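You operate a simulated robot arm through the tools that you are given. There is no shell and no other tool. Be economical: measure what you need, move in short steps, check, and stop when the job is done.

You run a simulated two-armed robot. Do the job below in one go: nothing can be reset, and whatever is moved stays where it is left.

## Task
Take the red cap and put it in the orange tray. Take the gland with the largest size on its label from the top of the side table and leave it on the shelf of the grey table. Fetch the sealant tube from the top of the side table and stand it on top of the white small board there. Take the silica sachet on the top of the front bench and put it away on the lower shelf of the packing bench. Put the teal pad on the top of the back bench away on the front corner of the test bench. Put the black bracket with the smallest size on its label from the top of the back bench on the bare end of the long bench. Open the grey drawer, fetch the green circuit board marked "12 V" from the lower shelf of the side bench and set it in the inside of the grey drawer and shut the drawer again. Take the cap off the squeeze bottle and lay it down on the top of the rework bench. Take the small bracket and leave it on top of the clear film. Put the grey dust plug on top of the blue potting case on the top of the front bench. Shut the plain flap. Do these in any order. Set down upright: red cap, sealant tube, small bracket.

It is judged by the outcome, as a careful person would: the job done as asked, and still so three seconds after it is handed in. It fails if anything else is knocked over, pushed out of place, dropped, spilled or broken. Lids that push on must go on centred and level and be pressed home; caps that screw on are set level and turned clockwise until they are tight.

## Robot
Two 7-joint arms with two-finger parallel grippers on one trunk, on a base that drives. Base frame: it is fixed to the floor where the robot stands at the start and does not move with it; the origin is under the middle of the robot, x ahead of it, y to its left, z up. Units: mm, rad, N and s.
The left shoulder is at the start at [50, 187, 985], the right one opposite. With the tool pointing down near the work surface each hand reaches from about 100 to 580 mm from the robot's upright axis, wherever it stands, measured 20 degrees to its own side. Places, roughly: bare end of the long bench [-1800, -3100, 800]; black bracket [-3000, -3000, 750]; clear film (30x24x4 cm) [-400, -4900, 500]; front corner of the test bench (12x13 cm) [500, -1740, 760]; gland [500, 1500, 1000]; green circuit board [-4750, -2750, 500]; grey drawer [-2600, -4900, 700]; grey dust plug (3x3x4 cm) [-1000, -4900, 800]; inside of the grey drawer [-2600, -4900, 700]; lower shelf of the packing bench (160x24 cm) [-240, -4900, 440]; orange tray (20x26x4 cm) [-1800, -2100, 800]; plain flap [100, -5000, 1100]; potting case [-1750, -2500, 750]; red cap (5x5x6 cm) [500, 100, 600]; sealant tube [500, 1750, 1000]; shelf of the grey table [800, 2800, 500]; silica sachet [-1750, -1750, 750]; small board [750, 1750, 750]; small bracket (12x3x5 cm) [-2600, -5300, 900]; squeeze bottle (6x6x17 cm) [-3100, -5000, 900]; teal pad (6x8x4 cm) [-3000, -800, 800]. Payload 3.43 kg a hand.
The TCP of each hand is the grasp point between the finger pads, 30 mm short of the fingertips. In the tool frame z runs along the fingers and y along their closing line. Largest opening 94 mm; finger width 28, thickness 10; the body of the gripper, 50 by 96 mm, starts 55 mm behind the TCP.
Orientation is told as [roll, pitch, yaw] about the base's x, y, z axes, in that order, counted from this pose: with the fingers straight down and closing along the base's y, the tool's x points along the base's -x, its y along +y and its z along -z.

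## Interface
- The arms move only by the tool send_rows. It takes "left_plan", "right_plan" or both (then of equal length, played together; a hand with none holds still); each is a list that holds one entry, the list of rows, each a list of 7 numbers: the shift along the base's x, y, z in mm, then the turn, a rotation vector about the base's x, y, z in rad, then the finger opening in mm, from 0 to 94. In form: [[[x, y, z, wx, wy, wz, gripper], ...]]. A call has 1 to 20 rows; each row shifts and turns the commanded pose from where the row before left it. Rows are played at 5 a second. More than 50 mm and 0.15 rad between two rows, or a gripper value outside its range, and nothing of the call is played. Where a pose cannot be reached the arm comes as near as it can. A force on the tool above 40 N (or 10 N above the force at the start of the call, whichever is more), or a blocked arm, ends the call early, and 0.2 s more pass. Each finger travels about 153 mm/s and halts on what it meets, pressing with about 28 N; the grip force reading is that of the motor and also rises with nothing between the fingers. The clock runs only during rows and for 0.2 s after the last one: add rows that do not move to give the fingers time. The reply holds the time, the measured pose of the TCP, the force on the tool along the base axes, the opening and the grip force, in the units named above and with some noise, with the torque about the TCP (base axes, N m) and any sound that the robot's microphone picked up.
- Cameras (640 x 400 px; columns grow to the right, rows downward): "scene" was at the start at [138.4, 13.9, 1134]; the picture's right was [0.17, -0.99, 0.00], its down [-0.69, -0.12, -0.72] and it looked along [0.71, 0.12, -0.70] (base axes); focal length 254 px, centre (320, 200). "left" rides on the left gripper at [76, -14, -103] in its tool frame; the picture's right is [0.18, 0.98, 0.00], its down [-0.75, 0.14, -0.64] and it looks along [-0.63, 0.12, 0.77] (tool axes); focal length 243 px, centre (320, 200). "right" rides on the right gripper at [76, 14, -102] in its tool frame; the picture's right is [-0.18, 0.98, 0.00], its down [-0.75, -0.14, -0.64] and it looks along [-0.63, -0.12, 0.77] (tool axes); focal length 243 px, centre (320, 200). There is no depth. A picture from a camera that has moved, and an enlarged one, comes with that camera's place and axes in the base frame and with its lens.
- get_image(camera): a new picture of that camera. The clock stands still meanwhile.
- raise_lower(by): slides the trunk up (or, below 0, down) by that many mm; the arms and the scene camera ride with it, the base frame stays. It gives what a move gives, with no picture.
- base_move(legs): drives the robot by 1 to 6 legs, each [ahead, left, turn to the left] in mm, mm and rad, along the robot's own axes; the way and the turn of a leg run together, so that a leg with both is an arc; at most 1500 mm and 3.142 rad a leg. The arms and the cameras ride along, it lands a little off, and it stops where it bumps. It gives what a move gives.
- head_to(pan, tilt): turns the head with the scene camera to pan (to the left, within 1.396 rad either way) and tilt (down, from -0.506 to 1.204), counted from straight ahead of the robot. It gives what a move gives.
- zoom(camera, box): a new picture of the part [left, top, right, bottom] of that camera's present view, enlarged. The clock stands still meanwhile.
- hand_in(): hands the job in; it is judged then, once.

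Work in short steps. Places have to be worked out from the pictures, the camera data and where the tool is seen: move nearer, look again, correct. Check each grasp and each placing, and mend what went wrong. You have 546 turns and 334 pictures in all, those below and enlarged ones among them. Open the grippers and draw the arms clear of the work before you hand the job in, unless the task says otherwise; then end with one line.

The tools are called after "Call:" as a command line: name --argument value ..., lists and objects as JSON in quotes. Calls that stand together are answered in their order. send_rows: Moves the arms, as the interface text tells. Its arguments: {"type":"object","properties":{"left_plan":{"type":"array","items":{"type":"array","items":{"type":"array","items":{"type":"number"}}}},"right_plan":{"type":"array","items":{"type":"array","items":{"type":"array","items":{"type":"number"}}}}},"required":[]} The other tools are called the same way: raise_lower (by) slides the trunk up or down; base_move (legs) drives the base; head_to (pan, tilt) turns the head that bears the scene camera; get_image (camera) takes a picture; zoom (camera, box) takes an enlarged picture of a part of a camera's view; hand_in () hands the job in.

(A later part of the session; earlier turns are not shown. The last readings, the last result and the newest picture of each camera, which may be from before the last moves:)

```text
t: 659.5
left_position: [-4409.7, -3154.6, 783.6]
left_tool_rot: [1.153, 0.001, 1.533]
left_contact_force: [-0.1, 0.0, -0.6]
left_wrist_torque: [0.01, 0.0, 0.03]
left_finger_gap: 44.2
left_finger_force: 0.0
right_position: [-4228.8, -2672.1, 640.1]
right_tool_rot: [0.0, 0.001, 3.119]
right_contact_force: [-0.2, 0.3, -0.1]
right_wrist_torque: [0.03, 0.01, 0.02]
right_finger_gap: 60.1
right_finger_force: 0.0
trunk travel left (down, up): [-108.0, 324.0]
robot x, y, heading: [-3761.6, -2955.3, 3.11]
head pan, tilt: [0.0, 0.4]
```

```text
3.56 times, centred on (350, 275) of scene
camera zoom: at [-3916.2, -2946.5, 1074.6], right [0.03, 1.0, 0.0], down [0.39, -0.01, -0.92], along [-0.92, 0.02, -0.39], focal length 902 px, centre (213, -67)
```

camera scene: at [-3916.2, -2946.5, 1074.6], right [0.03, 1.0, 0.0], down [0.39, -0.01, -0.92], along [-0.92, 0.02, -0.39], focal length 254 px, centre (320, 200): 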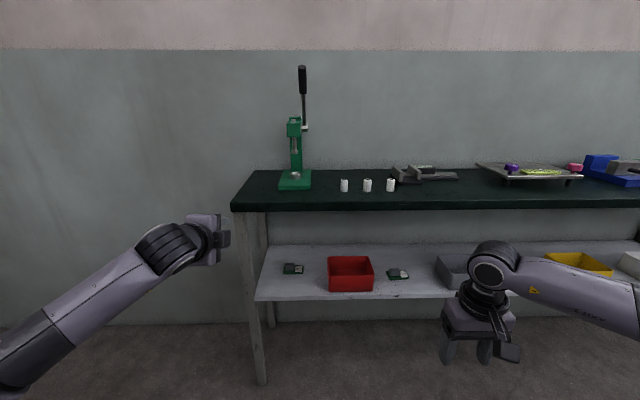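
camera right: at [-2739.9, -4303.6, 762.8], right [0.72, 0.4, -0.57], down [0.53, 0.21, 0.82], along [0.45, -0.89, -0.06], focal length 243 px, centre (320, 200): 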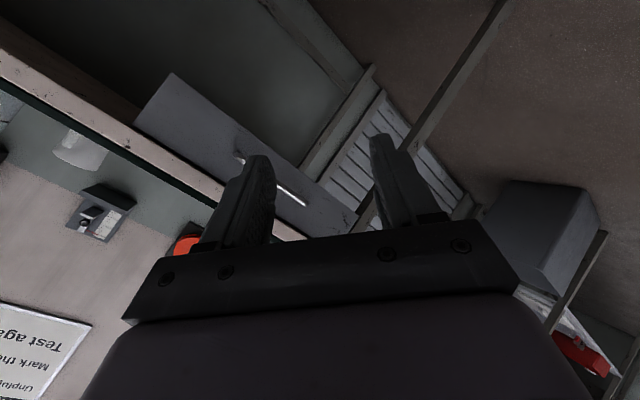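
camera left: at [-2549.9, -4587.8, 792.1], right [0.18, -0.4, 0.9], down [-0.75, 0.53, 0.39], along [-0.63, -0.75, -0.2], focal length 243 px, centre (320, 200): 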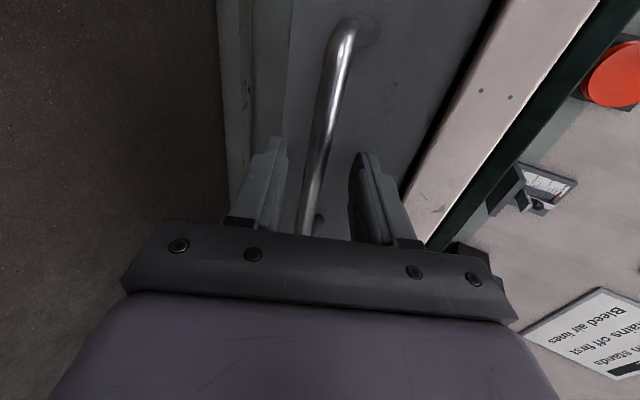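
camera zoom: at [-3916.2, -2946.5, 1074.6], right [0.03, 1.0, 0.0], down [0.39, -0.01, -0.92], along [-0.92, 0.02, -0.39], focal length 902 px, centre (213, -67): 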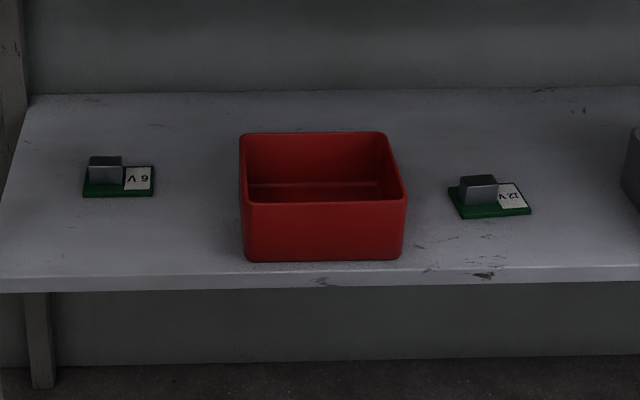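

The right-hand board reads 12 V: at ≈[-4652,-2639], shelf z≈452. I bring the left hand back to vertical and retracted, and tilt the right hand 45°.

Call:
send_rows --left_plan '[[[25, 0, 0, 0, -0.144, 0, 44], [25, 0, 0, 0, -0.144, 0, 44], [25, 0, 0, 0, -0.144, 0, 44], [25, 0, 0, 0, -0.144, 0, 44], [25, 0, 0, 0, -0.144, 0, 44], [25, 0, 0, 0, -0.144, 0, 44], [25, 0, 0, 0, -0.144, 0, 44], [25, 0, 0, 0, -0.144, 0, 44], [0, 0, 0, 0, 0, 0, 44]]]' --right_plan '[[[0, 0, -5, 0, 0.131, 0, 64], [0, 0, -5, 0, 0.131, 0, 64], [0, 0, -5, 0, 0.131, 0, 64], [0, 0, -5, 0, 0.131, 0, 64], [0, 0, -5, 0, 0.131, 0, 64], [0, 0, -5, 0, 0.131, 0, 64], [0, 0, 0, 0, 0, 0, 64], [0, 0, 0, 0, 0, 0, 64], [0, 0, 0, 0, 0, 0, 64]]]'

Call:
base_move --legs '[[150, -150, 0.03]]'

Call:
get_image --camera "right"

Call:
get_image --camera "scene"

```text
t: 661.5
left_position: [-4209.4, -3155.1, 783.9]
left_tool_rot: [-0.001, -0.034, 1.555]
left_contact_force: [-0.2, 0.4, 0.0]
left_wrist_torque: [-0.02, 0.0, 0.03]
left_finger_gap: 43.9
left_finger_force: 0.0
right_position: [-4229.4, -2672.1, 609.6]
right_tool_rot: [0.024, -0.788, 3.109]
right_contact_force: [-0.4, 0.2, 0.0]
right_wrist_torque: [-0.01, -0.01, 0.02]
right_finger_gap: 64.1
right_finger_force: 0.0
trunk travel left (down, up): [-108.0, 324.0]
robot x, y, heading: [-3765.2, -2952.8, 3.111]
head pan, tilt: [0.0, 0.4]
```

```text
t: 663.2
left_position: [-4353.8, -3019.6, 783.0]
left_tool_rot: [0.005, -0.034, 1.588]
left_contact_force: [0.0, 0.3, -0.3]
left_wrist_torque: [0.01, -0.03, 0.0]
left_finger_gap: 44.0
left_finger_force: 0.0
right_position: [-4386.9, -2536.3, 609.5]
right_tool_rot: [0.023, -0.786, -3.142]
right_contact_force: [-0.3, -0.6, -0.2]
right_wrist_torque: [-0.02, 0.0, 0.0]
right_finger_gap: 64.0
right_finger_force: 0.0
trunk travel left (down, up): [-108.0, 324.0]
robot x, y, heading: [-3909.1, -2799.1, -3.13]
head pan, tilt: [0.0, 0.4]
```

```text
106 pictures are left
camera right: at [-4260.4, -2548.1, 629.1], right [-0.11, -0.98, 0.15], down [-0.08, 0.16, 0.98], along [-0.99, 0.1, -0.1], focal length 243 px, centre (320, 200)
```

right: 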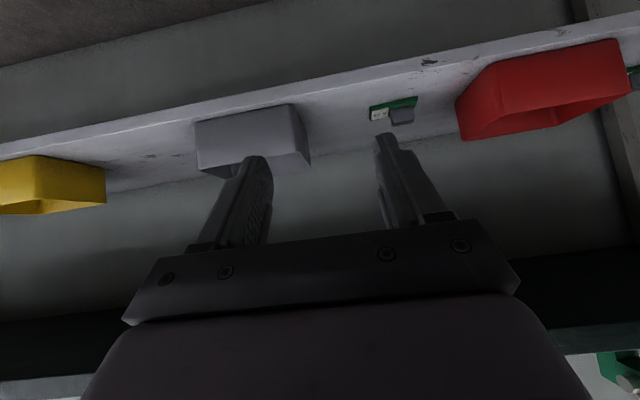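

```text
105 pictures are left
camera scene: at [-4065.6, -2800.0, 1074.7], right [-0.01, 1.0, 0.0], down [0.39, 0.0, -0.92], along [-0.92, -0.01, -0.39], focal length 254 px, centre (320, 200)
```

scene: 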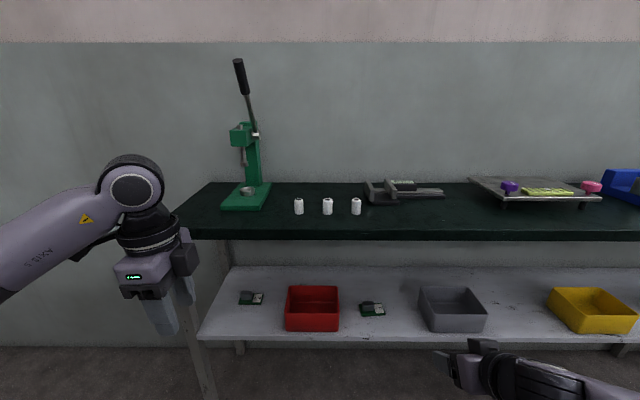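

Board at ≈[-4652,-2649], its block at y≈-2661. I raise the left hand clear of the table top, shift the right hand inward, then move closer.

Call:
send_rows --left_plan '[[[20, 0, 40, 0, 0, 0, 44], [20, 0, 40, 0, 0, 0, 44], [20, 0, 40, 0, 0, 0, 44], [0, 0, 0, 0, 0, 0, 44]]]' --right_plan '[[[0, -42, 0, 0, 0, 0, 64], [0, -42, 0, 0, 0, 0, 64], [0, -41, 0, 0, 0, 0, 64], [0, 0, 0, 0, 0, 0, 64]]]'

Call:
base_move --legs '[[130, 0, -0.01]]'

Call:
get_image --camera "right"

```text
t: 664.2
left_position: [-4292.4, -3018.3, 903.2]
left_tool_rot: [0.002, -0.032, 1.591]
left_contact_force: [-0.1, 0.9, 0.0]
left_wrist_torque: [0.02, -0.01, 0.04]
left_finger_gap: 44.2
left_finger_force: 0.1
right_position: [-4387.0, -2660.1, 605.9]
right_tool_rot: [0.021, -0.787, -3.142]
right_contact_force: [0.4, 0.5, 0.3]
right_wrist_torque: [0.01, 0.01, 0.0]
right_finger_gap: 64.1
right_finger_force: 0.0
trunk travel left (down, up): [-108.0, 324.0]
robot x, y, heading: [-3914.2, -2798.1, -3.137]
head pan, tilt: [0.0, 0.4]
```

```text
t: 665.5
left_position: [-4428.0, -3014.6, 903.8]
left_tool_rot: [0.002, -0.033, 1.579]
left_contact_force: [0.8, 0.4, 0.0]
left_wrist_torque: [0.03, 0.01, 0.0]
left_finger_gap: 43.9
left_finger_force: 0.1
right_position: [-4518.3, -2653.6, 606.8]
right_tool_rot: [0.024, -0.788, 3.134]
right_contact_force: [0.1, 0.2, 0.5]
right_wrist_torque: [-0.01, 0.0, 0.03]
right_finger_gap: 63.9
right_finger_force: 0.1
trunk travel left (down, up): [-108.0, 324.0]
robot x, y, heading: [-4047.1, -2800.8, 3.139]
head pan, tilt: [0.0, 0.4]
```

```text
104 pictures are left
camera right: at [-4391.5, -2667.4, 626.5], right [-0.12, -0.98, 0.15], down [-0.08, 0.16, 0.98], along [-0.99, 0.11, -0.1], focal length 243 px, centre (320, 200)
```

right: 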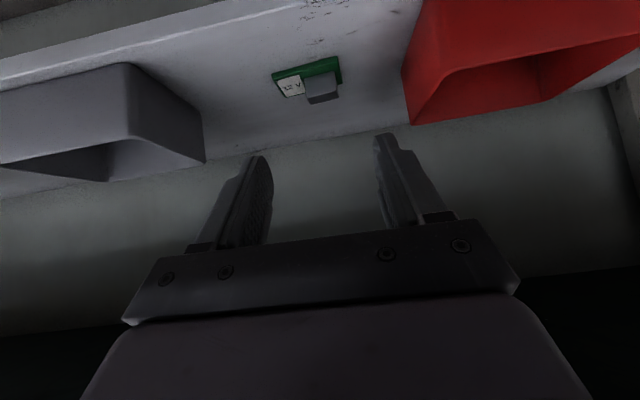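

Block at ≈[-4651,-2663,480]. I go in diagonally, stopping just above.

Call:
send_rows --right_plan '[[[-30, -3, -27, 0, 0, 0, 64], [-30, -2, -27, 0, 0, 0, 64], [-30, -2, -27, 0, 0, 0, 64], [-28, -2, -22, 0, 0, 0, 64], [0, 0, 0, 0, 0, 0, 64]]]'

Call:
get_image --camera "right"

```text
t: 666.7
left_position: [-4428.3, -3014.7, 903.5]
left_tool_rot: [0.003, -0.033, 1.578]
left_contact_force: [-0.3, 0.8, -0.2]
left_wrist_torque: [-0.01, 0.01, -0.01]
left_finger_gap: 44.0
left_finger_force: 0.1
right_position: [-4639.1, -2666.6, 505.0]
right_tool_rot: [0.024, -0.788, 3.132]
right_contact_force: [-0.5, 0.2, -0.1]
right_wrist_torque: [0.03, 0.0, 0.03]
right_finger_gap: 64.2
right_finger_force: 0.0
trunk travel left (down, up): [-108.0, 324.0]
robot x, y, heading: [-4046.9, -2801.1, 3.137]
head pan, tilt: [0.0, 0.4]
```

```text
103 pictures are left
camera right: at [-4511.3, -2680.6, 523.6], right [-0.12, -0.98, 0.15], down [-0.08, 0.16, 0.98], along [-0.99, 0.11, -0.1], focal length 243 px, centre (320, 200)
```

right: 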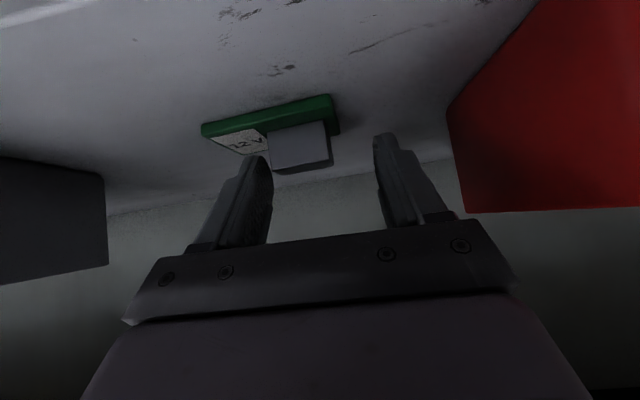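

Block is ≈12 mm toward +y. I correct, lower to z≈491, and close.

Call:
send_rows --right_plan '[[[0, 12, -6, 0, 0, 0, 64], [0, 0, -7, 0, 0, 0, 64], [0, 0, 0, 0, 0, 0, 50], [0, 0, 0, 0, 0, 0, 25], [0, 0, 0, 0, 0, 0, 25], [0, 0, 0, 0, 0, 0, 25]]]'

Call:
get_image --camera "right"

```text
t: 668.1
left_position: [-4426.4, -3016.0, 904.7]
left_tool_rot: [0.005, -0.034, 1.577]
left_contact_force: [0.1, 1.2, -0.5]
left_wrist_torque: [0.0, 0.0, 0.0]
left_finger_gap: 44.1
left_finger_force: 0.0
right_position: [-4640.9, -2655.4, 497.9]
right_tool_rot: [0.029, -0.8, 3.133]
right_contact_force: [-4.6, -4.0, 25.5]
right_wrist_torque: [0.56, 0.51, 0.09]
right_finger_gap: 40.3
right_finger_force: 13.2
trunk travel left (down, up): [-108.0, 324.0]
robot x, y, heading: [-4049.1, -2799.1, 3.147]
head pan, tilt: [0.0, 0.4]
```

```text
102 pictures are left
camera right: at [-4513.1, -2668.1, 515.7], right [-0.12, -0.98, 0.15], down [-0.07, 0.16, 0.98], along [-0.99, 0.11, -0.08], focal length 243 px, centre (320, 200)
```

right: 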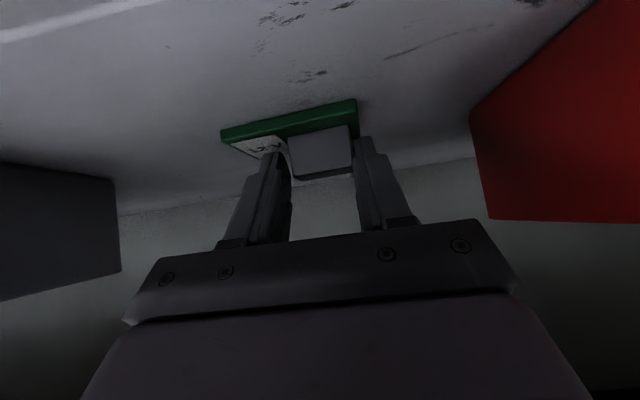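

Gripping at 40 mm with the tips on the board. I relax 3 mm upward, squeeze, and lift a little.

Call:
send_rows --right_plan '[[[0, 0, 3, 0, 0, 0, 22], [0, 0, 0, 0, 0, 0, 22], [0, 0, 0, 0, 0, 0, 22], [0, 0, 12, 0, 0, 0, 22], [0, 0, 0, 0, 0, 0, 22]]]'

Call:
get_image --camera "right"

```text
t: 669.3
left_position: [-4428.2, -3014.8, 904.3]
left_tool_rot: [0.003, -0.034, 1.577]
left_contact_force: [-0.1, -0.2, 0.1]
left_wrist_torque: [0.01, -0.03, 0.01]
left_finger_gap: 44.0
left_finger_force: 0.1
right_position: [-4636.8, -2649.4, 504.4]
right_tool_rot: [0.019, -0.785, 3.132]
right_contact_force: [-0.2, 0.6, -0.4]
right_wrist_torque: [-0.03, 0.02, -0.06]
right_finger_gap: 33.4
right_finger_force: 27.6
trunk travel left (down, up): [-108.0, 324.0]
robot x, y, heading: [-4051.6, -2799.2, 3.138]
head pan, tilt: [0.0, 0.4]
```

```text
101 pictures are left
camera right: at [-4509.6, -2663.5, 524.2], right [-0.13, -0.98, 0.14], down [-0.08, 0.15, 0.98], along [-0.99, 0.11, -0.1], focal length 243 px, centre (320, 200)
```

right: 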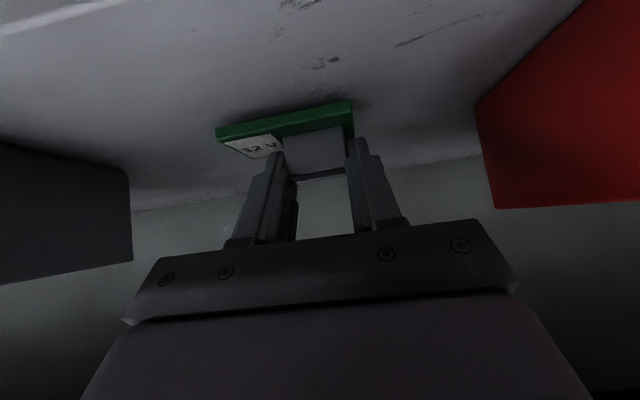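

I lift 40 mm more to see whether it holds.

Call:
send_rows --right_plan '[[[0, 0, 20, 0, 0, 0, 20], [0, 0, 20, 0, 0, 0, 20], [0, 0, 0, 0, 0, 0, 20]]]'

Call:
get_image --camera "right"

```text
t: 670.1
left_position: [-4428.5, -3013.6, 904.3]
left_tool_rot: [0.003, -0.035, 1.577]
left_contact_force: [-0.2, -0.6, 0.1]
left_wrist_torque: [-0.04, 0.03, 0.0]
left_finger_gap: 44.3
left_finger_force: 0.0
right_position: [-4636.9, -2651.3, 545.8]
right_tool_rot: [0.021, -0.788, 3.132]
right_contact_force: [-0.1, 0.3, 0.4]
right_wrist_torque: [0.01, -0.02, -0.01]
right_finger_gap: 33.4
right_finger_force: 27.7
trunk travel left (down, up): [-108.0, 324.0]
robot x, y, heading: [-4044.6, -2798.7, 3.139]
head pan, tilt: [0.0, 0.4]
```

```text
100 pictures are left
camera right: at [-4509.4, -2664.5, 566.1], right [-0.12, -0.98, 0.15], down [-0.08, 0.16, 0.98], along [-0.99, 0.11, -0.1], focal length 243 px, centre (320, 200)
```

right: 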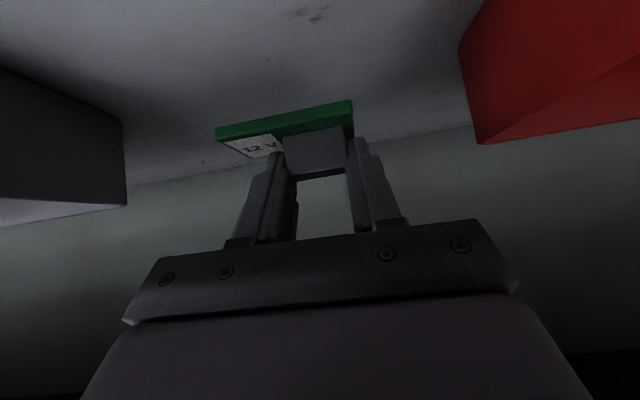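

Board held level. I back straight out, then head to the drawer.

Call:
base_move --legs '[[-350, 0, 0]]'

Call:
raise_lower --by 280

Call:
base_move --legs '[[0, 600, 0], [0, 0, 1.571], [0, 900, 0]]'

Call:
head_to --pan 0.0 --tilt 0.6

Call:
get_image --camera "scene"

```text
t: 672.4
left_position: [-4074.4, -3014.2, 902.9]
left_tool_rot: [0.003, -0.033, 1.578]
left_contact_force: [0.1, 0.0, -0.5]
left_wrist_torque: [0.0, -0.01, 0.01]
left_finger_gap: 44.1
left_finger_force: 0.1
right_position: [-4283.5, -2652.9, 546.5]
right_tool_rot: [0.022, -0.787, 3.132]
right_contact_force: [-0.4, 0.2, -1.3]
right_wrist_torque: [0.02, -0.02, 0.0]
right_finger_gap: 33.3
right_finger_force: 28.6
trunk travel left (down, up): [-108.0, 324.0]
robot x, y, heading: [-3693.5, -2799.8, 3.134]
head pan, tilt: [0.0, 0.4]
```

```text
t: 675.2
left_position: [-4075.4, -3015.4, 1183.8]
left_tool_rot: [0.001, -0.032, 1.578]
left_contact_force: [-1.1, -0.5, -0.2]
left_wrist_torque: [-0.02, 0.01, 0.03]
left_finger_gap: 44.0
left_finger_force: 0.1
right_position: [-4282.9, -2651.8, 826.2]
right_tool_rot: [0.021, -0.787, 3.132]
right_contact_force: [-0.1, -0.1, -0.2]
right_wrist_torque: [0.01, -0.04, 0.0]
right_finger_gap: 33.0
right_finger_force: 28.3
trunk travel left (down, up): [-388.0, 44.0]
robot x, y, heading: [-3693.6, -2796.4, 3.135]
head pan, tilt: [0.0, 0.4]
```

```text
t: 684.7
left_position: [-3046.6, -3770.2, 1186.2]
left_tool_rot: [0.005, -0.033, -3.094]
left_contact_force: [-1.3, -0.2, -0.7]
left_wrist_torque: [0.04, -0.05, -0.01]
left_finger_gap: 44.1
left_finger_force: 0.0
right_position: [-3398.4, -3989.2, 825.7]
right_tool_rot: [0.031, -0.785, -1.544]
right_contact_force: [-0.3, 0.3, 0.5]
right_wrist_torque: [0.01, -0.02, 0.02]
right_finger_gap: 33.0
right_finger_force: 27.6
trunk travel left (down, up): [-388.0, 44.0]
robot x, y, heading: [-3278.1, -3399.1, -1.534]
head pan, tilt: [0.0, 0.4]
stopped in leg 3: the robot was blocked; the commanded pose is now the measured one
```

```text
t: 685.5
left_position: [-3043.4, -3769.0, 1186.0]
left_tool_rot: [0.002, -0.035, -3.094]
left_contact_force: [-0.1, -0.2, -0.2]
left_wrist_torque: [-0.03, 0.0, 0.02]
left_finger_gap: 44.2
left_finger_force: 0.0
right_position: [-3397.2, -3989.4, 826.0]
right_tool_rot: [0.03, -0.785, -1.542]
right_contact_force: [-0.2, -0.3, -0.7]
right_wrist_torque: [-0.01, 0.01, -0.03]
right_finger_gap: 32.9
right_finger_force: 28.5
trunk travel left (down, up): [-388.0, 44.0]
robot x, y, heading: [-3273.5, -3396.1, -1.535]
head pan, tilt: [0.0, 0.6]
```

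```text
99 pictures are left
camera scene: at [-3271.3, -3542.0, 1336.5], right [-1.0, -0.03, 0.0], down [-0.02, 0.56, -0.83], along [0.03, -0.82, -0.56], focal length 254 px, centre (320, 200)
```

scene: 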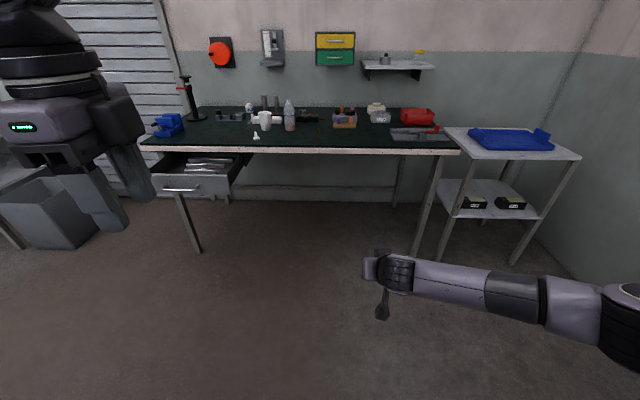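

I clipped the bench's end with the base (stopped at once). I move away from it first, then to the drawer.

Call:
base_move --legs '[[300, 0, -0.036], [0, 780, 0]]'

Call:
head_to --pan 0.0 --tilt 0.75

Call:
get_image --camera "scene"

```text
t: 691.3
left_position: [-2292.1, -4091.5, 1184.1]
left_tool_rot: [0.004, -0.034, 3.14]
left_contact_force: [0.0, 0.1, -0.3]
left_wrist_torque: [0.01, -0.01, 0.0]
left_finger_gap: 44.1
left_finger_force: 0.0
right_position: [-2655.9, -4294.2, 826.7]
right_tool_rot: [0.03, -0.784, -1.59]
right_contact_force: [1.4, 0.1, 1.0]
right_wrist_torque: [-0.01, 0.02, -0.01]
right_finger_gap: 32.7
right_finger_force: 27.9
trunk travel left (down, up): [-388.0, 44.0]
robot x, y, heading: [-2504.1, -3705.3, -1.589]
head pan, tilt: [0.0, 0.6]
```

```text
t: 692.0
left_position: [-2292.5, -4091.8, 1185.1]
left_tool_rot: [0.003, -0.035, 3.139]
left_contact_force: [0.4, -0.7, 0.3]
left_wrist_torque: [-0.03, 0.0, -0.01]
left_finger_gap: 43.7
left_finger_force: 0.1
right_position: [-2656.5, -4293.4, 826.9]
right_tool_rot: [0.031, -0.786, -1.59]
right_contact_force: [-0.2, 0.4, -0.1]
right_wrist_torque: [-0.02, 0.01, -0.02]
right_finger_gap: 33.0
right_finger_force: 27.8
trunk travel left (down, up): [-388.0, 44.0]
robot x, y, heading: [-2506.4, -3707.6, -1.588]
head pan, tilt: [0.0, 0.75]
```

```text
98 pictures are left
camera scene: at [-2507.9, -3848.5, 1323.6], right [-1.0, 0.02, 0.0], down [0.01, 0.68, -0.73], along [-0.01, -0.73, -0.68], focal length 254 px, centre (320, 200)
```

scene: 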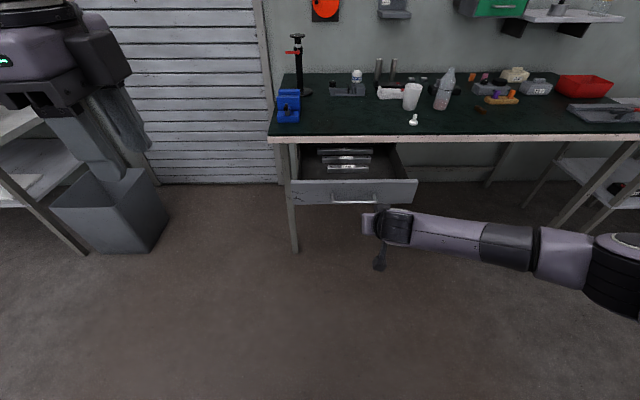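

Call:
zoom --camera "scene" --box '[270, 125, 430, 225]'

```text
4.00 times, centred on (350, 175) of scene
camera zoom: at [-2507.9, -3848.5, 1323.6], right [-1.0, 0.02, 0.0], down [0.01, 0.68, -0.73], along [-0.01, -0.73, -0.68], focal length 1014 px, centre (200, 300)
```

zoom: 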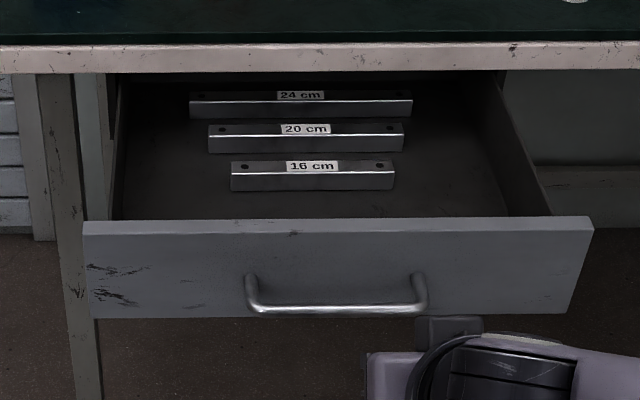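

The drawer's front half is free. I'll set the board in at ≈[-2760,-4580]. First raise the hand, then drive so it hangs above the open drawer.

Call:
send_rows --right_plan '[[[0, 0, 35, 0.07, 0, 0, 20], [0, 0, 35, 0.07, 0, 0, 20], [0, 0, 0, 0, 0, 0, 20]]]'

Call:
base_move --legs '[[278, -88, 0.017]]'

Call:
get_image --camera "right"

Call:
get_image --camera "scene"

```text
t: 692.8
left_position: [-2293.2, -4092.9, 1185.6]
left_tool_rot: [0.004, -0.034, 3.139]
left_contact_force: [-0.7, -0.2, -0.3]
left_wrist_torque: [0.0, 0.01, -0.01]
left_finger_gap: 43.8
left_finger_force: 0.0
right_position: [-2657.0, -4293.9, 896.8]
right_tool_rot: [0.025, -0.643, -1.585]
right_contact_force: [0.1, 0.4, -1.0]
right_wrist_torque: [-0.01, 0.04, -0.01]
right_finger_gap: 32.8
right_finger_force: 27.8
trunk travel left (down, up): [-388.0, 44.0]
robot x, y, heading: [-2502.7, -3706.5, -1.587]
head pan, tilt: [0.0, 0.75]
```

```text
t: 694.8
left_position: [-2375.6, -4372.1, 1185.0]
left_tool_rot: [0.004, -0.034, -3.126]
left_contact_force: [0.0, 0.7, 0.0]
left_wrist_torque: [0.05, -0.04, -0.01]
left_finger_gap: 43.9
left_finger_force: 0.0
right_position: [-2737.1, -4579.8, 895.9]
right_tool_rot: [0.025, -0.645, -1.571]
right_contact_force: [-0.1, -0.1, -0.2]
right_wrist_torque: [0.01, -0.02, 0.02]
right_finger_gap: 32.8
right_finger_force: 28.2
trunk travel left (down, up): [-388.0, 44.0]
robot x, y, heading: [-2594.6, -3990.3, -1.569]
head pan, tilt: [0.0, 0.75]
```

```text
96 pictures are left
camera right: at [-2725.3, -4457.4, 934.3], right [0.98, -0.13, 0.13], down [-0.16, -0.22, 0.96], along [-0.1, -0.97, -0.24], focal length 243 px, centre (320, 200)
```

right: 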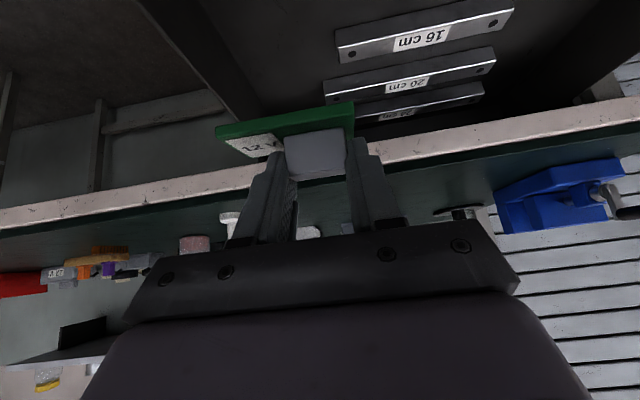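

```text
95 pictures are left
camera scene: at [-2596.0, -4130.9, 1323.5], right [-1.0, 0.0, 0.0], down [0.0, 0.68, -0.73], along [0.0, -0.73, -0.68], focal length 254 px, centre (320, 200)
```

scene: 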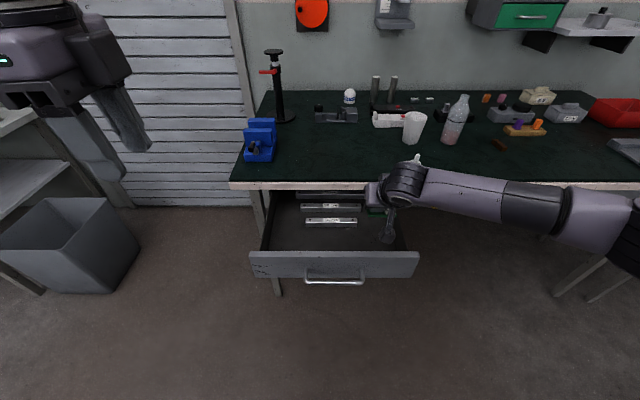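

Drawer inner right wall x≈-2815, bars beyond y≈-4655. I shift (+15,+10) and descend to z≈800, then check.

Call:
send_rows --right_plan '[[[15, 10, -25, 0, 0, 0, 20], [0, 0, -35, 0, 0, 0, 20], [0, 0, -35, 0, 0, 0, 20], [0, 0, 0, 0, 0, 0, 20]]]'

Call:
get_image --camera "right"

Call:
zoom --camera "scene" --box '[240, 170, 450, 300]'

```text
t: 695.8
left_position: [-2376.4, -4370.3, 1184.1]
left_tool_rot: [0.005, -0.034, -3.126]
left_contact_force: [0.5, 0.2, 0.6]
left_wrist_torque: [-0.02, -0.05, -0.04]
left_finger_gap: 43.8
left_finger_force: 0.1
right_position: [-2723.6, -4571.8, 804.3]
right_tool_rot: [0.026, -0.645, -1.569]
right_contact_force: [-0.3, 0.0, -1.0]
right_wrist_torque: [0.0, 0.0, 0.02]
right_finger_gap: 32.8
right_finger_force: 28.0
trunk travel left (down, up): [-388.0, 44.0]
robot x, y, heading: [-2597.5, -3988.8, -1.569]
head pan, tilt: [0.0, 0.75]
```

```text
94 pictures are left
camera right: at [-2711.2, -4447.8, 839.9], right [0.98, -0.13, 0.13], down [-0.16, -0.22, 0.96], along [-0.1, -0.97, -0.23], focal length 243 px, centre (320, 200)
```

right: 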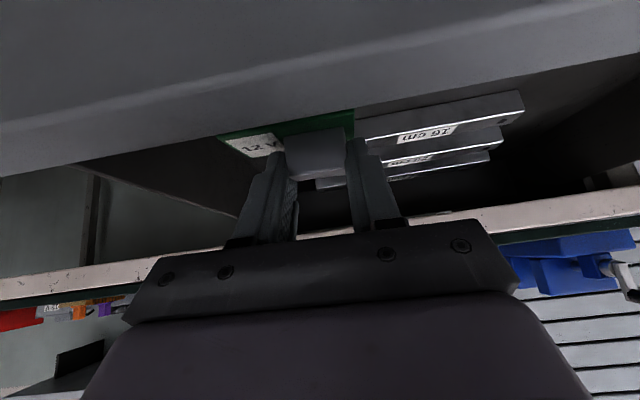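

```text
3.05 times, centred on (345, 235) of scene
camera zoom: at [-2595.9, -4130.3, 1323.6], right [-1.0, 0.0, 0.0], down [0.0, 0.68, -0.73], along [0.0, -0.73, -0.68], focal length 773 px, centre (244, 93)
```

zoom: 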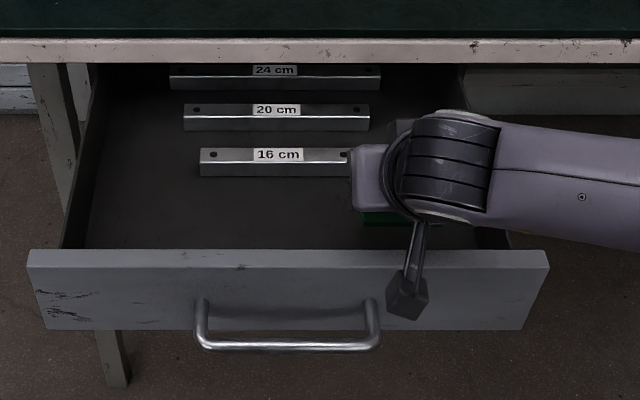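

Clear. I lower in small steps to contact.

Call:
send_rows --right_plan '[[[0, 0, -10, 0, 0, 0, 20], [0, 0, -8, 0, 0, 0, 20], [0, 0, -5, 0, 0, 0, 20], [0, 0, 0, 0, 0, 0, 20]]]'

```text
t: 696.8
left_position: [-2376.0, -4369.0, 1185.2]
left_tool_rot: [0.003, -0.035, -3.125]
left_contact_force: [-0.5, 0.1, -0.7]
left_wrist_torque: [0.0, 0.0, -0.01]
left_finger_gap: 44.2
left_finger_force: 0.0
right_position: [-2722.2, -4571.2, 778.3]
right_tool_rot: [0.027, -0.647, -1.571]
right_contact_force: [-0.3, 0.4, -0.8]
right_wrist_torque: [-0.04, 0.0, 0.02]
right_finger_gap: 32.7
right_finger_force: 27.8
trunk travel left (down, up): [-388.0, 44.0]
robot x, y, heading: [-2593.8, -3988.7, -1.567]
head pan, tilt: [0.0, 0.75]
```

Call:
send_rows --right_plan '[[[0, 0, -4, 0, 0, 0, 20], [0, 0, -3, 0, 0, 0, 20], [0, 0, -3, 0, 0, 0, 20], [0, 0, 0, 0, 0, 0, 20]]]'

Call:
zoom --camera "scene" --box '[240, 170, 450, 300]'

```text
t: 697.8
left_position: [-2375.7, -4370.8, 1185.2]
left_tool_rot: [0.003, -0.034, -3.126]
left_contact_force: [-0.2, 0.3, -0.1]
left_wrist_torque: [-0.02, -0.01, 0.02]
left_finger_gap: 43.8
left_finger_force: 0.0
right_position: [-2722.8, -4570.2, 768.1]
right_tool_rot: [0.027, -0.647, -1.57]
right_contact_force: [-0.7, -0.6, -0.2]
right_wrist_torque: [-0.02, 0.0, -0.01]
right_finger_gap: 33.1
right_finger_force: 27.8
trunk travel left (down, up): [-388.0, 44.0]
robot x, y, heading: [-2594.2, -3988.0, -1.567]
head pan, tilt: [0.0, 0.75]
```

```text
3.05 times, centred on (345, 235) of scene
camera zoom: at [-2595.9, -4130.4, 1323.6], right [-1.0, 0.0, 0.0], down [0.0, 0.68, -0.73], along [0.0, -0.73, -0.68], focal length 773 px, centre (244, 93)
```

zoom: 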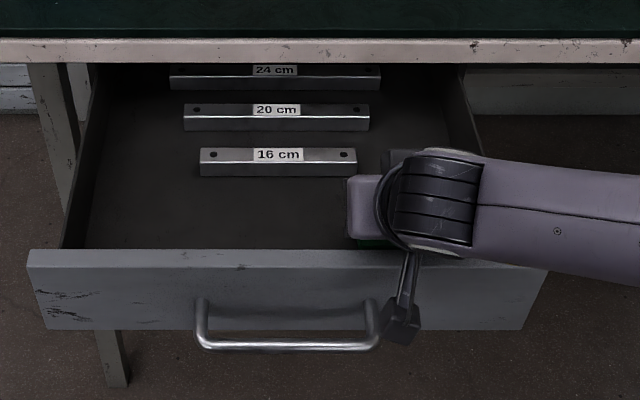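

Still no contact; the wrist camera passes just right of the handle. I continue in 3 mm steps.

Call:
send_rows --right_plan '[[[-3, 0, -3, 0, 0, 0, 20], [0, 0, -3, 0, 0, 0, 20], [0, 0, -3, 0, 0, 0, 20], [0, 0, 0, 0, 0, 0, 20]]]'

```text
t: 698.8
left_position: [-2374.7, -4368.6, 1185.5]
left_tool_rot: [0.006, -0.035, -3.126]
left_contact_force: [-0.4, 0.4, 0.0]
left_wrist_torque: [-0.01, -0.02, 0.03]
left_finger_gap: 43.8
left_finger_force: 0.1
right_position: [-2725.4, -4569.9, 762.3]
right_tool_rot: [0.025, -0.649, -1.569]
right_contact_force: [-0.7, 0.1, 11.2]
right_wrist_torque: [-0.34, 0.58, 0.01]
right_finger_gap: 33.1
right_finger_force: 27.7
trunk travel left (down, up): [-388.0, 44.0]
robot x, y, heading: [-2591.7, -3987.3, -1.569]
head pan, tilt: [0.0, 0.75]
```

Contact at the board's far-right corner. I release and withdraw upward and back.

Call:
send_rows --right_plan '[[[0, 0, 0, 0, 0, 0, 36], [0, 0, 0, 0, 0, 0, 56], [0, 0, 0, 0, 0, 0, 60], [0, 8, 20, 0, 0, 0, 60], [0, 15, 30, 0, 0, 0, 60], [0, 15, 40, 0, 0, 0, 60], [0, 0, 45, 0, 0, 0, 60], [0, 30, 35, 0, 0, 0, 60]]]'

Call:
get_image --camera "right"

```text
t: 700.6
left_position: [-2375.7, -4368.8, 1185.7]
left_tool_rot: [0.006, -0.035, -3.127]
left_contact_force: [-0.5, -0.4, -0.8]
left_wrist_torque: [0.0, 0.02, -0.01]
left_finger_gap: 44.1
left_finger_force: 0.2
right_position: [-2726.2, -4500.6, 931.4]
right_tool_rot: [0.025, -0.646, -1.571]
right_contact_force: [0.6, -0.8, -0.3]
right_wrist_torque: [0.0, 0.01, 0.0]
right_finger_gap: 59.9
right_finger_force: 0.1
trunk travel left (down, up): [-388.0, 44.0]
robot x, y, heading: [-2595.3, -3991.7, -1.573]
head pan, tilt: [0.0, 0.75]
```

```text
91 pictures are left
camera right: at [-2713.9, -4378.3, 969.4], right [0.98, -0.13, 0.13], down [-0.16, -0.22, 0.96], along [-0.1, -0.97, -0.23], focal length 243 px, centre (320, 200)
```

right: 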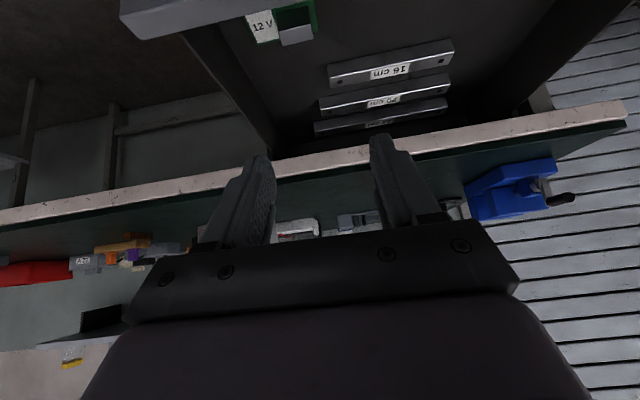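

The board lies flat in the drawer. To shut it I back off, tilt the right hand nearly horizontal with closed fingers, and lower to the panel's height beside the handle.

Call:
base_move --legs '[[-180, 0, 0]]'

Call:
raise_lower --by -170

Call:
send_rows --right_plan '[[[0, -5, 0, -0.132, 0, 0, 30], [0, -5, 0, -0.132, 0, 0, 0], [0, -5, 0, -0.132, 0, 0, 0], [0, -5, 0, -0.132, 0, 0, 0], [0, 0, 0, -0.132, 0, 0, 0], [0, 0, 0, 0, 0, 0, 0]]]'

Call:
get_image --camera "scene"

```text
t: 702.1
left_position: [-2376.0, -4191.6, 1184.8]
left_tool_rot: [0.006, -0.034, -3.125]
left_contact_force: [0.9, -0.4, 0.3]
left_wrist_torque: [0.01, 0.0, 0.01]
left_finger_gap: 44.0
left_finger_force: 0.1
right_position: [-2725.5, -4324.2, 932.1]
right_tool_rot: [0.026, -0.645, -1.57]
right_contact_force: [1.1, -0.1, -0.5]
right_wrist_torque: [-0.01, 0.01, 0.01]
right_finger_gap: 60.3
right_finger_force: 0.0
trunk travel left (down, up): [-388.0, 44.0]
robot x, y, heading: [-2597.4, -3814.0, -1.572]
head pan, tilt: [0.0, 0.75]
```

```text
t: 704.0
left_position: [-2377.7, -4192.3, 1014.2]
left_tool_rot: [0.003, -0.035, -3.126]
left_contact_force: [-0.4, -0.2, -0.2]
left_wrist_torque: [-0.03, -0.02, -0.02]
left_finger_gap: 44.2
left_finger_force: 0.0
right_position: [-2726.0, -4325.3, 760.6]
right_tool_rot: [0.025, -0.645, -1.568]
right_contact_force: [0.7, 0.2, 0.5]
right_wrist_torque: [0.0, -0.02, 0.03]
right_finger_gap: 59.7
right_finger_force: 0.0
trunk travel left (down, up): [-218.0, 214.0]
robot x, y, heading: [-2595.2, -3812.0, -1.573]
head pan, tilt: [0.0, 0.75]
```

```text
t: 705.4
left_position: [-2376.3, -4191.7, 1014.6]
left_tool_rot: [0.003, -0.036, -3.124]
left_contact_force: [0.2, -0.2, -0.4]
left_wrist_torque: [-0.04, 0.02, -0.02]
left_finger_gap: 44.0
left_finger_force: 0.0
right_position: [-2683.1, -4338.5, 779.0]
right_tool_rot: [0.014, -1.303, -1.567]
right_contact_force: [-0.2, 0.6, -0.3]
right_wrist_torque: [-0.01, -0.01, 0.01]
right_finger_gap: 0.0
right_finger_force: 27.8
right hand out of reach, approached as far as the arm can: row 3, 4, 5
trunk travel left (down, up): [-218.0, 214.0]
robot x, y, heading: [-2594.8, -3815.2, -1.567]
head pan, tilt: [0.0, 0.75]
```

```text
90 pictures are left
camera scene: at [-2596.1, -3952.9, 1153.6], right [-1.0, 0.0, 0.0], down [0.0, 0.68, -0.73], along [0.0, -0.73, -0.68], focal length 254 px, centre (320, 200)
```

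scene: 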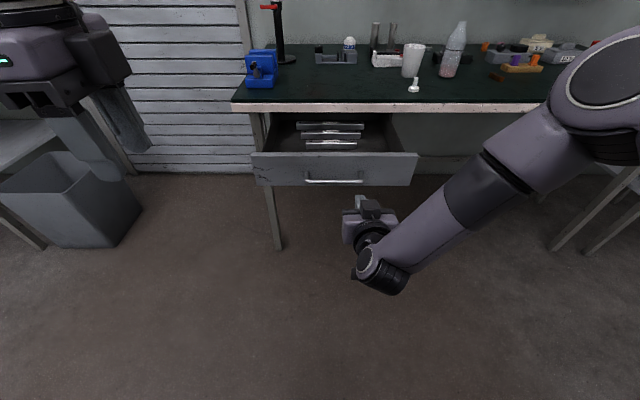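

Posture is fine. I set the hand at x≈-2725, z≈757 and somewhat ahead.

Call:
send_rows --right_plan '[[[-20, -20, -8, 0, 0, 0, 0], [-22, -20, -8, 0, 0, 0, 0], [0, -15, -6, 0, 0, 0, 0], [0, 0, 0, 0, 0, 0, 0]]]'

Call:
zoom --camera "scene" --box '[240, 100, 440, 260]'

```text
t: 706.4
left_position: [-2377.4, -4192.5, 1014.4]
left_tool_rot: [0.004, -0.036, -3.122]
left_contact_force: [-0.4, -0.5, 1.0]
left_wrist_torque: [0.01, -0.01, 0.02]
left_finger_gap: 43.9
left_finger_force: 0.1
right_position: [-2678.6, -4387.8, 787.1]
right_tool_rot: [0.015, -1.302, -1.565]
right_contact_force: [-0.5, -0.3, 0.3]
right_wrist_torque: [0.02, -0.01, 0.0]
right_finger_gap: 0.0
right_finger_force: 28.0
right hand out of reach, approached as far as the arm can: row 1, 2, 3
trunk travel left (down, up): [-218.0, 214.0]
robot x, y, heading: [-2597.3, -3814.5, -1.568]
head pan, tilt: [0.0, 0.75]
```

```text
2.50 times, centred on (340, 180) of scene
camera zoom: at [-2596.1, -3952.9, 1153.6], right [-1.0, 0.0, 0.0], down [0.0, 0.68, -0.73], along [0.0, -0.73, -0.68], focal length 634 px, centre (270, 250)
```

zoom: 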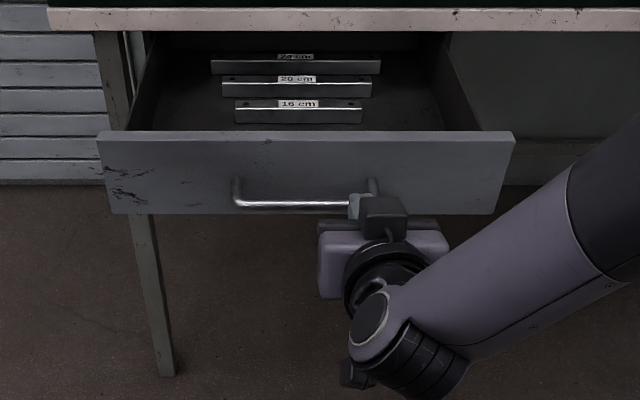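

I use the base and trunk for positioning: shift 55 mm right (past the handle) and lower 25 mm.

Call:
base_move --legs '[[0, -55, 0]]'

Call:
raise_lower --by -25

Call:
zoom --camera "scene" --box '[200, 100, 400, 260]'

```text
t: 707.4
left_position: [-2432.9, -4192.7, 1014.8]
left_tool_rot: [0.004, -0.034, -3.123]
left_contact_force: [-0.1, 0.9, 0.1]
left_wrist_torque: [0.0, 0.02, 0.0]
left_finger_gap: 44.0
left_finger_force: 0.0
right_position: [-2732.1, -4389.4, 786.6]
right_tool_rot: [0.017, -1.303, -1.567]
right_contact_force: [0.7, -0.3, 0.2]
right_wrist_torque: [-0.01, 0.0, 0.0]
right_finger_gap: 0.0
right_finger_force: 27.8
trunk travel left (down, up): [-218.0, 214.0]
robot x, y, heading: [-2645.9, -3811.9, -1.567]
head pan, tilt: [0.0, 0.75]
```

```text
t: 708.1
left_position: [-2432.1, -4191.8, 989.8]
left_tool_rot: [0.003, -0.034, -3.125]
left_contact_force: [0.5, 0.1, 0.9]
left_wrist_torque: [0.0, 0.0, 0.0]
left_finger_gap: 43.6
left_finger_force: 0.0
right_position: [-2732.0, -4388.4, 761.2]
right_tool_rot: [0.016, -1.304, -1.566]
right_contact_force: [-0.3, 0.6, 0.2]
right_wrist_torque: [0.01, -0.01, -0.01]
right_finger_gap: 0.1
right_finger_force: 27.4
trunk travel left (down, up): [-193.0, 239.0]
robot x, y, heading: [-2648.4, -3812.6, -1.571]
head pan, tilt: [0.0, 0.75]
```

```text
2.50 times, centred on (300, 180) of scene
camera zoom: at [-2650.9, -3952.9, 1128.6], right [-1.0, 0.0, 0.0], down [0.0, 0.68, -0.73], along [0.0, -0.73, -0.68], focal length 634 px, centre (370, 250)
```

zoom: 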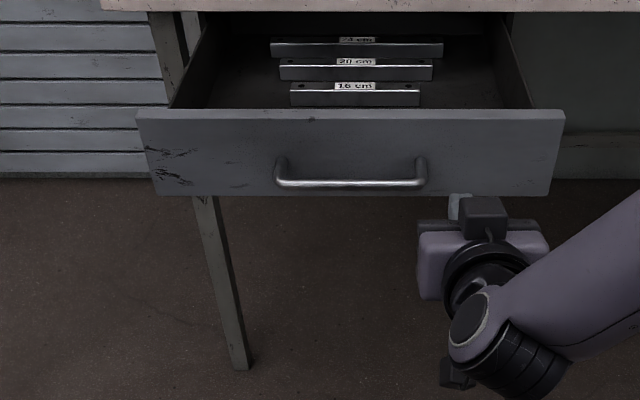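

Clear of the handle. I push the drawer shut by driving ahead.

Call:
base_move --legs '[[290, 0, 0]]'

Call:
get_image --camera "scene"

```text
t: 710.1
left_position: [-2431.7, -4484.0, 989.3]
left_tool_rot: [0.003, -0.034, -3.126]
left_contact_force: [-1.3, 0.0, -0.2]
left_wrist_torque: [0.0, 0.01, 0.0]
left_finger_gap: 44.1
left_finger_force: 0.0
right_position: [-2732.5, -4678.8, 761.0]
right_tool_rot: [0.017, -1.302, -1.567]
right_contact_force: [-0.3, 0.3, 0.2]
right_wrist_torque: [0.02, 0.03, -0.01]
right_finger_gap: 0.0
right_finger_force: 27.8
trunk travel left (down, up): [-193.0, 239.0]
robot x, y, heading: [-2648.1, -4108.2, -1.573]
head pan, tilt: [0.0, 0.75]
```

```text
87 pictures are left
camera scene: at [-2650.4, -4244.7, 1128.5], right [-1.0, 0.0, 0.0], down [0.0, 0.68, -0.73], along [0.0, -0.73, -0.68], focal length 254 px, centre (320, 200)
```

scene: 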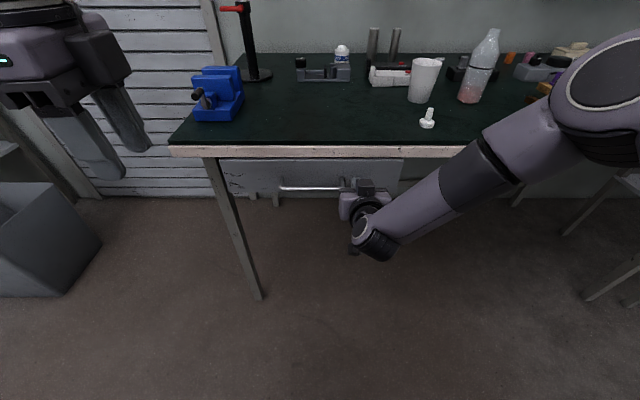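

Nearly shut. I push on gently.

Call:
base_move --legs '[[35, 0, 0]]'

Call:
zoom --camera "scene" --box '[200, 120, 420, 260]'

```text
t: 711.0
left_position: [-2429.1, -4513.0, 989.3]
left_tool_rot: [0.005, -0.036, -3.126]
left_contact_force: [-0.1, -0.3, -0.4]
left_wrist_torque: [0.01, 0.02, 0.03]
left_finger_gap: 44.0
left_finger_force: 0.2
right_position: [-2731.8, -4705.5, 761.3]
right_tool_rot: [0.017, -1.301, -1.564]
right_contact_force: [-1.0, 2.8, 1.1]
right_wrist_torque: [-0.02, 0.01, -0.03]
right_finger_gap: 0.0
right_finger_force: 28.0
trunk travel left (down, up): [-193.0, 239.0]
robot x, y, heading: [-2647.8, -4130.7, -1.569]
head pan, tilt: [0.0, 0.75]
stopped in leg 1: the force on the tool passed its limit (the readings are from after the stop); the commanded pose is now the measured one
```

```text
2.86 times, centred on (310, 190) of scene
camera zoom: at [-2650.5, -4273.2, 1128.5], right [-1.0, 0.0, 0.0], down [0.0, 0.68, -0.73], along [0.0, -0.73, -0.68], focal length 724 px, centre (349, 229)
```

zoom: 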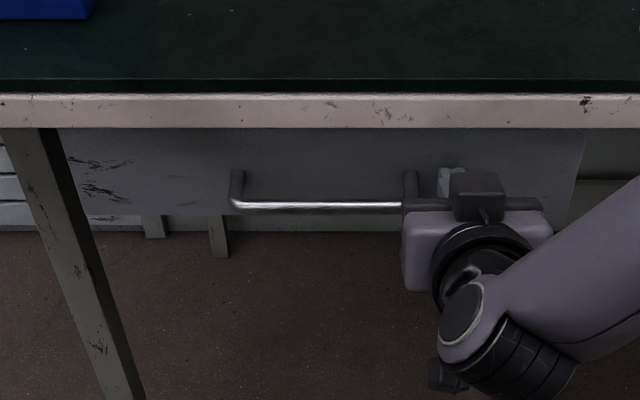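

The push met the stop. One more small press with the arm to make sure, then withdraw.

Call:
send_rows --right_plan '[[[0, -4, 0, 0, 0, 0, 0], [0, -4, 0, 0, 0, 0, 0], [0, -3, 0, 0, 0, 0, 0], [0, 0, 0, 0, 0, 0, 0]]]'

Call:
base_move --legs '[[-300, 0, 0]]'

Call:
get_image --camera "scene"

```text
t: 711.5
left_position: [-2431.9, -4511.3, 990.2]
left_tool_rot: [0.005, -0.039, -3.126]
left_contact_force: [0.0, 0.1, -0.1]
left_wrist_torque: [0.0, -0.02, 0.01]
left_finger_gap: 44.1
left_finger_force: 0.0
right_position: [-2731.3, -4705.8, 760.0]
right_tool_rot: [0.017, -1.294, -1.563]
right_contact_force: [-2.3, 15.7, 6.5]
right_wrist_torque: [-0.28, -0.03, -0.09]
right_finger_gap: 0.1
right_finger_force: 27.4
trunk travel left (down, up): [-193.0, 239.0]
robot x, y, heading: [-2648.8, -4131.6, -1.572]
head pan, tilt: [0.0, 0.75]
stopped in row 2 (right hand): the force on the tool passed its limit (the readings are from after the stop); the commanded pose is now the measured one
```

```text
t: 713.6
left_position: [-2433.2, -4215.9, 989.2]
left_tool_rot: [0.001, -0.035, -3.127]
left_contact_force: [-0.5, 0.0, -1.2]
left_wrist_torque: [-0.02, 0.01, -0.01]
left_finger_gap: 43.8
left_finger_force: 0.1
right_position: [-2732.3, -4409.7, 758.5]
right_tool_rot: [0.014, -1.292, -1.562]
right_contact_force: [0.1, -0.1, -0.9]
right_wrist_torque: [0.02, -0.01, 0.03]
right_finger_gap: 0.0
right_finger_force: 27.9
trunk travel left (down, up): [-193.0, 239.0]
robot x, y, heading: [-2649.0, -3836.1, -1.568]
head pan, tilt: [0.0, 0.75]
```

```text
85 pictures are left
camera scene: at [-2650.8, -3975.6, 1128.6], right [-1.0, 0.0, 0.0], down [0.0, 0.68, -0.73], along [0.0, -0.73, -0.68], focal length 254 px, centre (320, 200)
```

scene: 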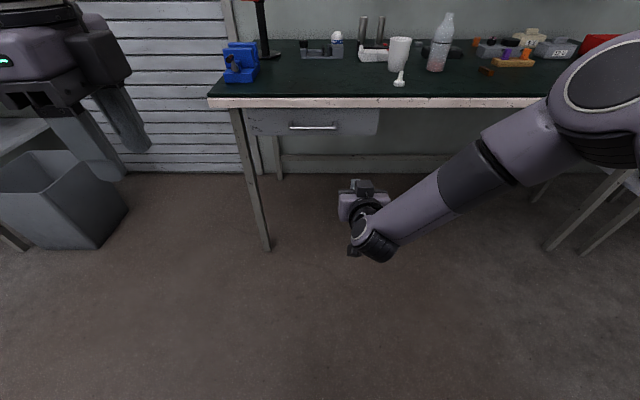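

The drawer is shut with the board inside. Now I check the other places, first the long/back bench end I bumped.

Call:
base_move --legs '[[0, 1100, 0], [0, 0, -1.571]]'

Call:
raise_lower --by 230

Call:
head_to --pan -0.5 --tilt 0.3

Call:
get_image --camera "scene"

```text
t: 723.0
left_position: [-1947.9, -4052.4, 989.2]
left_tool_rot: [0.0, -0.037, 1.563]
left_contact_force: [0.7, -0.6, -0.8]
left_wrist_torque: [-0.01, -0.02, -0.02]
left_finger_gap: 44.0
left_finger_force: 0.2
right_position: [-2135.3, -3747.6, 757.8]
right_tool_rot: [0.014, -1.293, 3.13]
right_contact_force: [0.1, 0.0, 0.6]
right_wrist_torque: [0.0, -0.01, -0.01]
right_finger_gap: 0.0
right_finger_force: 28.3
trunk travel left (down, up): [-193.0, 239.0]
robot x, y, heading: [-1566.1, -3844.4, 3.117]
head pan, tilt: [0.0, 0.75]
```

```text
t: 725.4
left_position: [-1948.3, -4052.4, 1219.2]
left_tool_rot: [0.001, -0.036, 1.564]
left_contact_force: [-0.3, 0.0, 0.5]
left_wrist_torque: [0.0, 0.01, 0.01]
left_finger_gap: 44.0
left_finger_force: 0.2
right_position: [-2135.8, -3746.9, 988.3]
right_tool_rot: [0.013, -1.294, 3.13]
right_contact_force: [-0.2, 0.3, -0.6]
right_wrist_torque: [-0.01, -0.01, 0.05]
right_finger_gap: 0.0
right_finger_force: 27.6
trunk travel left (down, up): [-423.0, 9.0]
robot x, y, heading: [-1563.3, -3840.7, 3.12]
head pan, tilt: [0.0, 0.75]
```

```text
t: 726.3
left_position: [-1948.2, -4052.1, 1219.6]
left_tool_rot: [0.004, -0.035, 1.564]
left_contact_force: [0.2, -0.2, -0.2]
left_wrist_torque: [0.0, 0.01, 0.02]
left_finger_gap: 44.0
left_finger_force: 0.0
right_position: [-2135.3, -3748.2, 988.9]
right_tool_rot: [0.013, -1.294, 3.127]
right_contact_force: [0.2, -1.5, -0.3]
right_wrist_torque: [-0.01, 0.01, 0.0]
right_finger_gap: 0.0
right_finger_force: 28.4
trunk travel left (down, up): [-423.0, 9.0]
robot x, y, heading: [-1562.4, -3843.3, 3.117]
head pan, tilt: [-0.499, 0.3]
```

```text
84 pictures are left
camera scene: at [-1702.4, -3794.7, 1398.9], right [0.5, 0.87, 0.0], down [0.26, -0.15, -0.96], along [-0.83, 0.47, -0.3], focal length 254 px, centre (320, 200)
```

scene: 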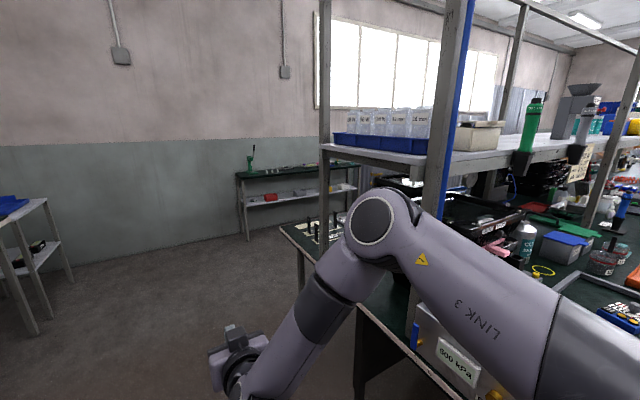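

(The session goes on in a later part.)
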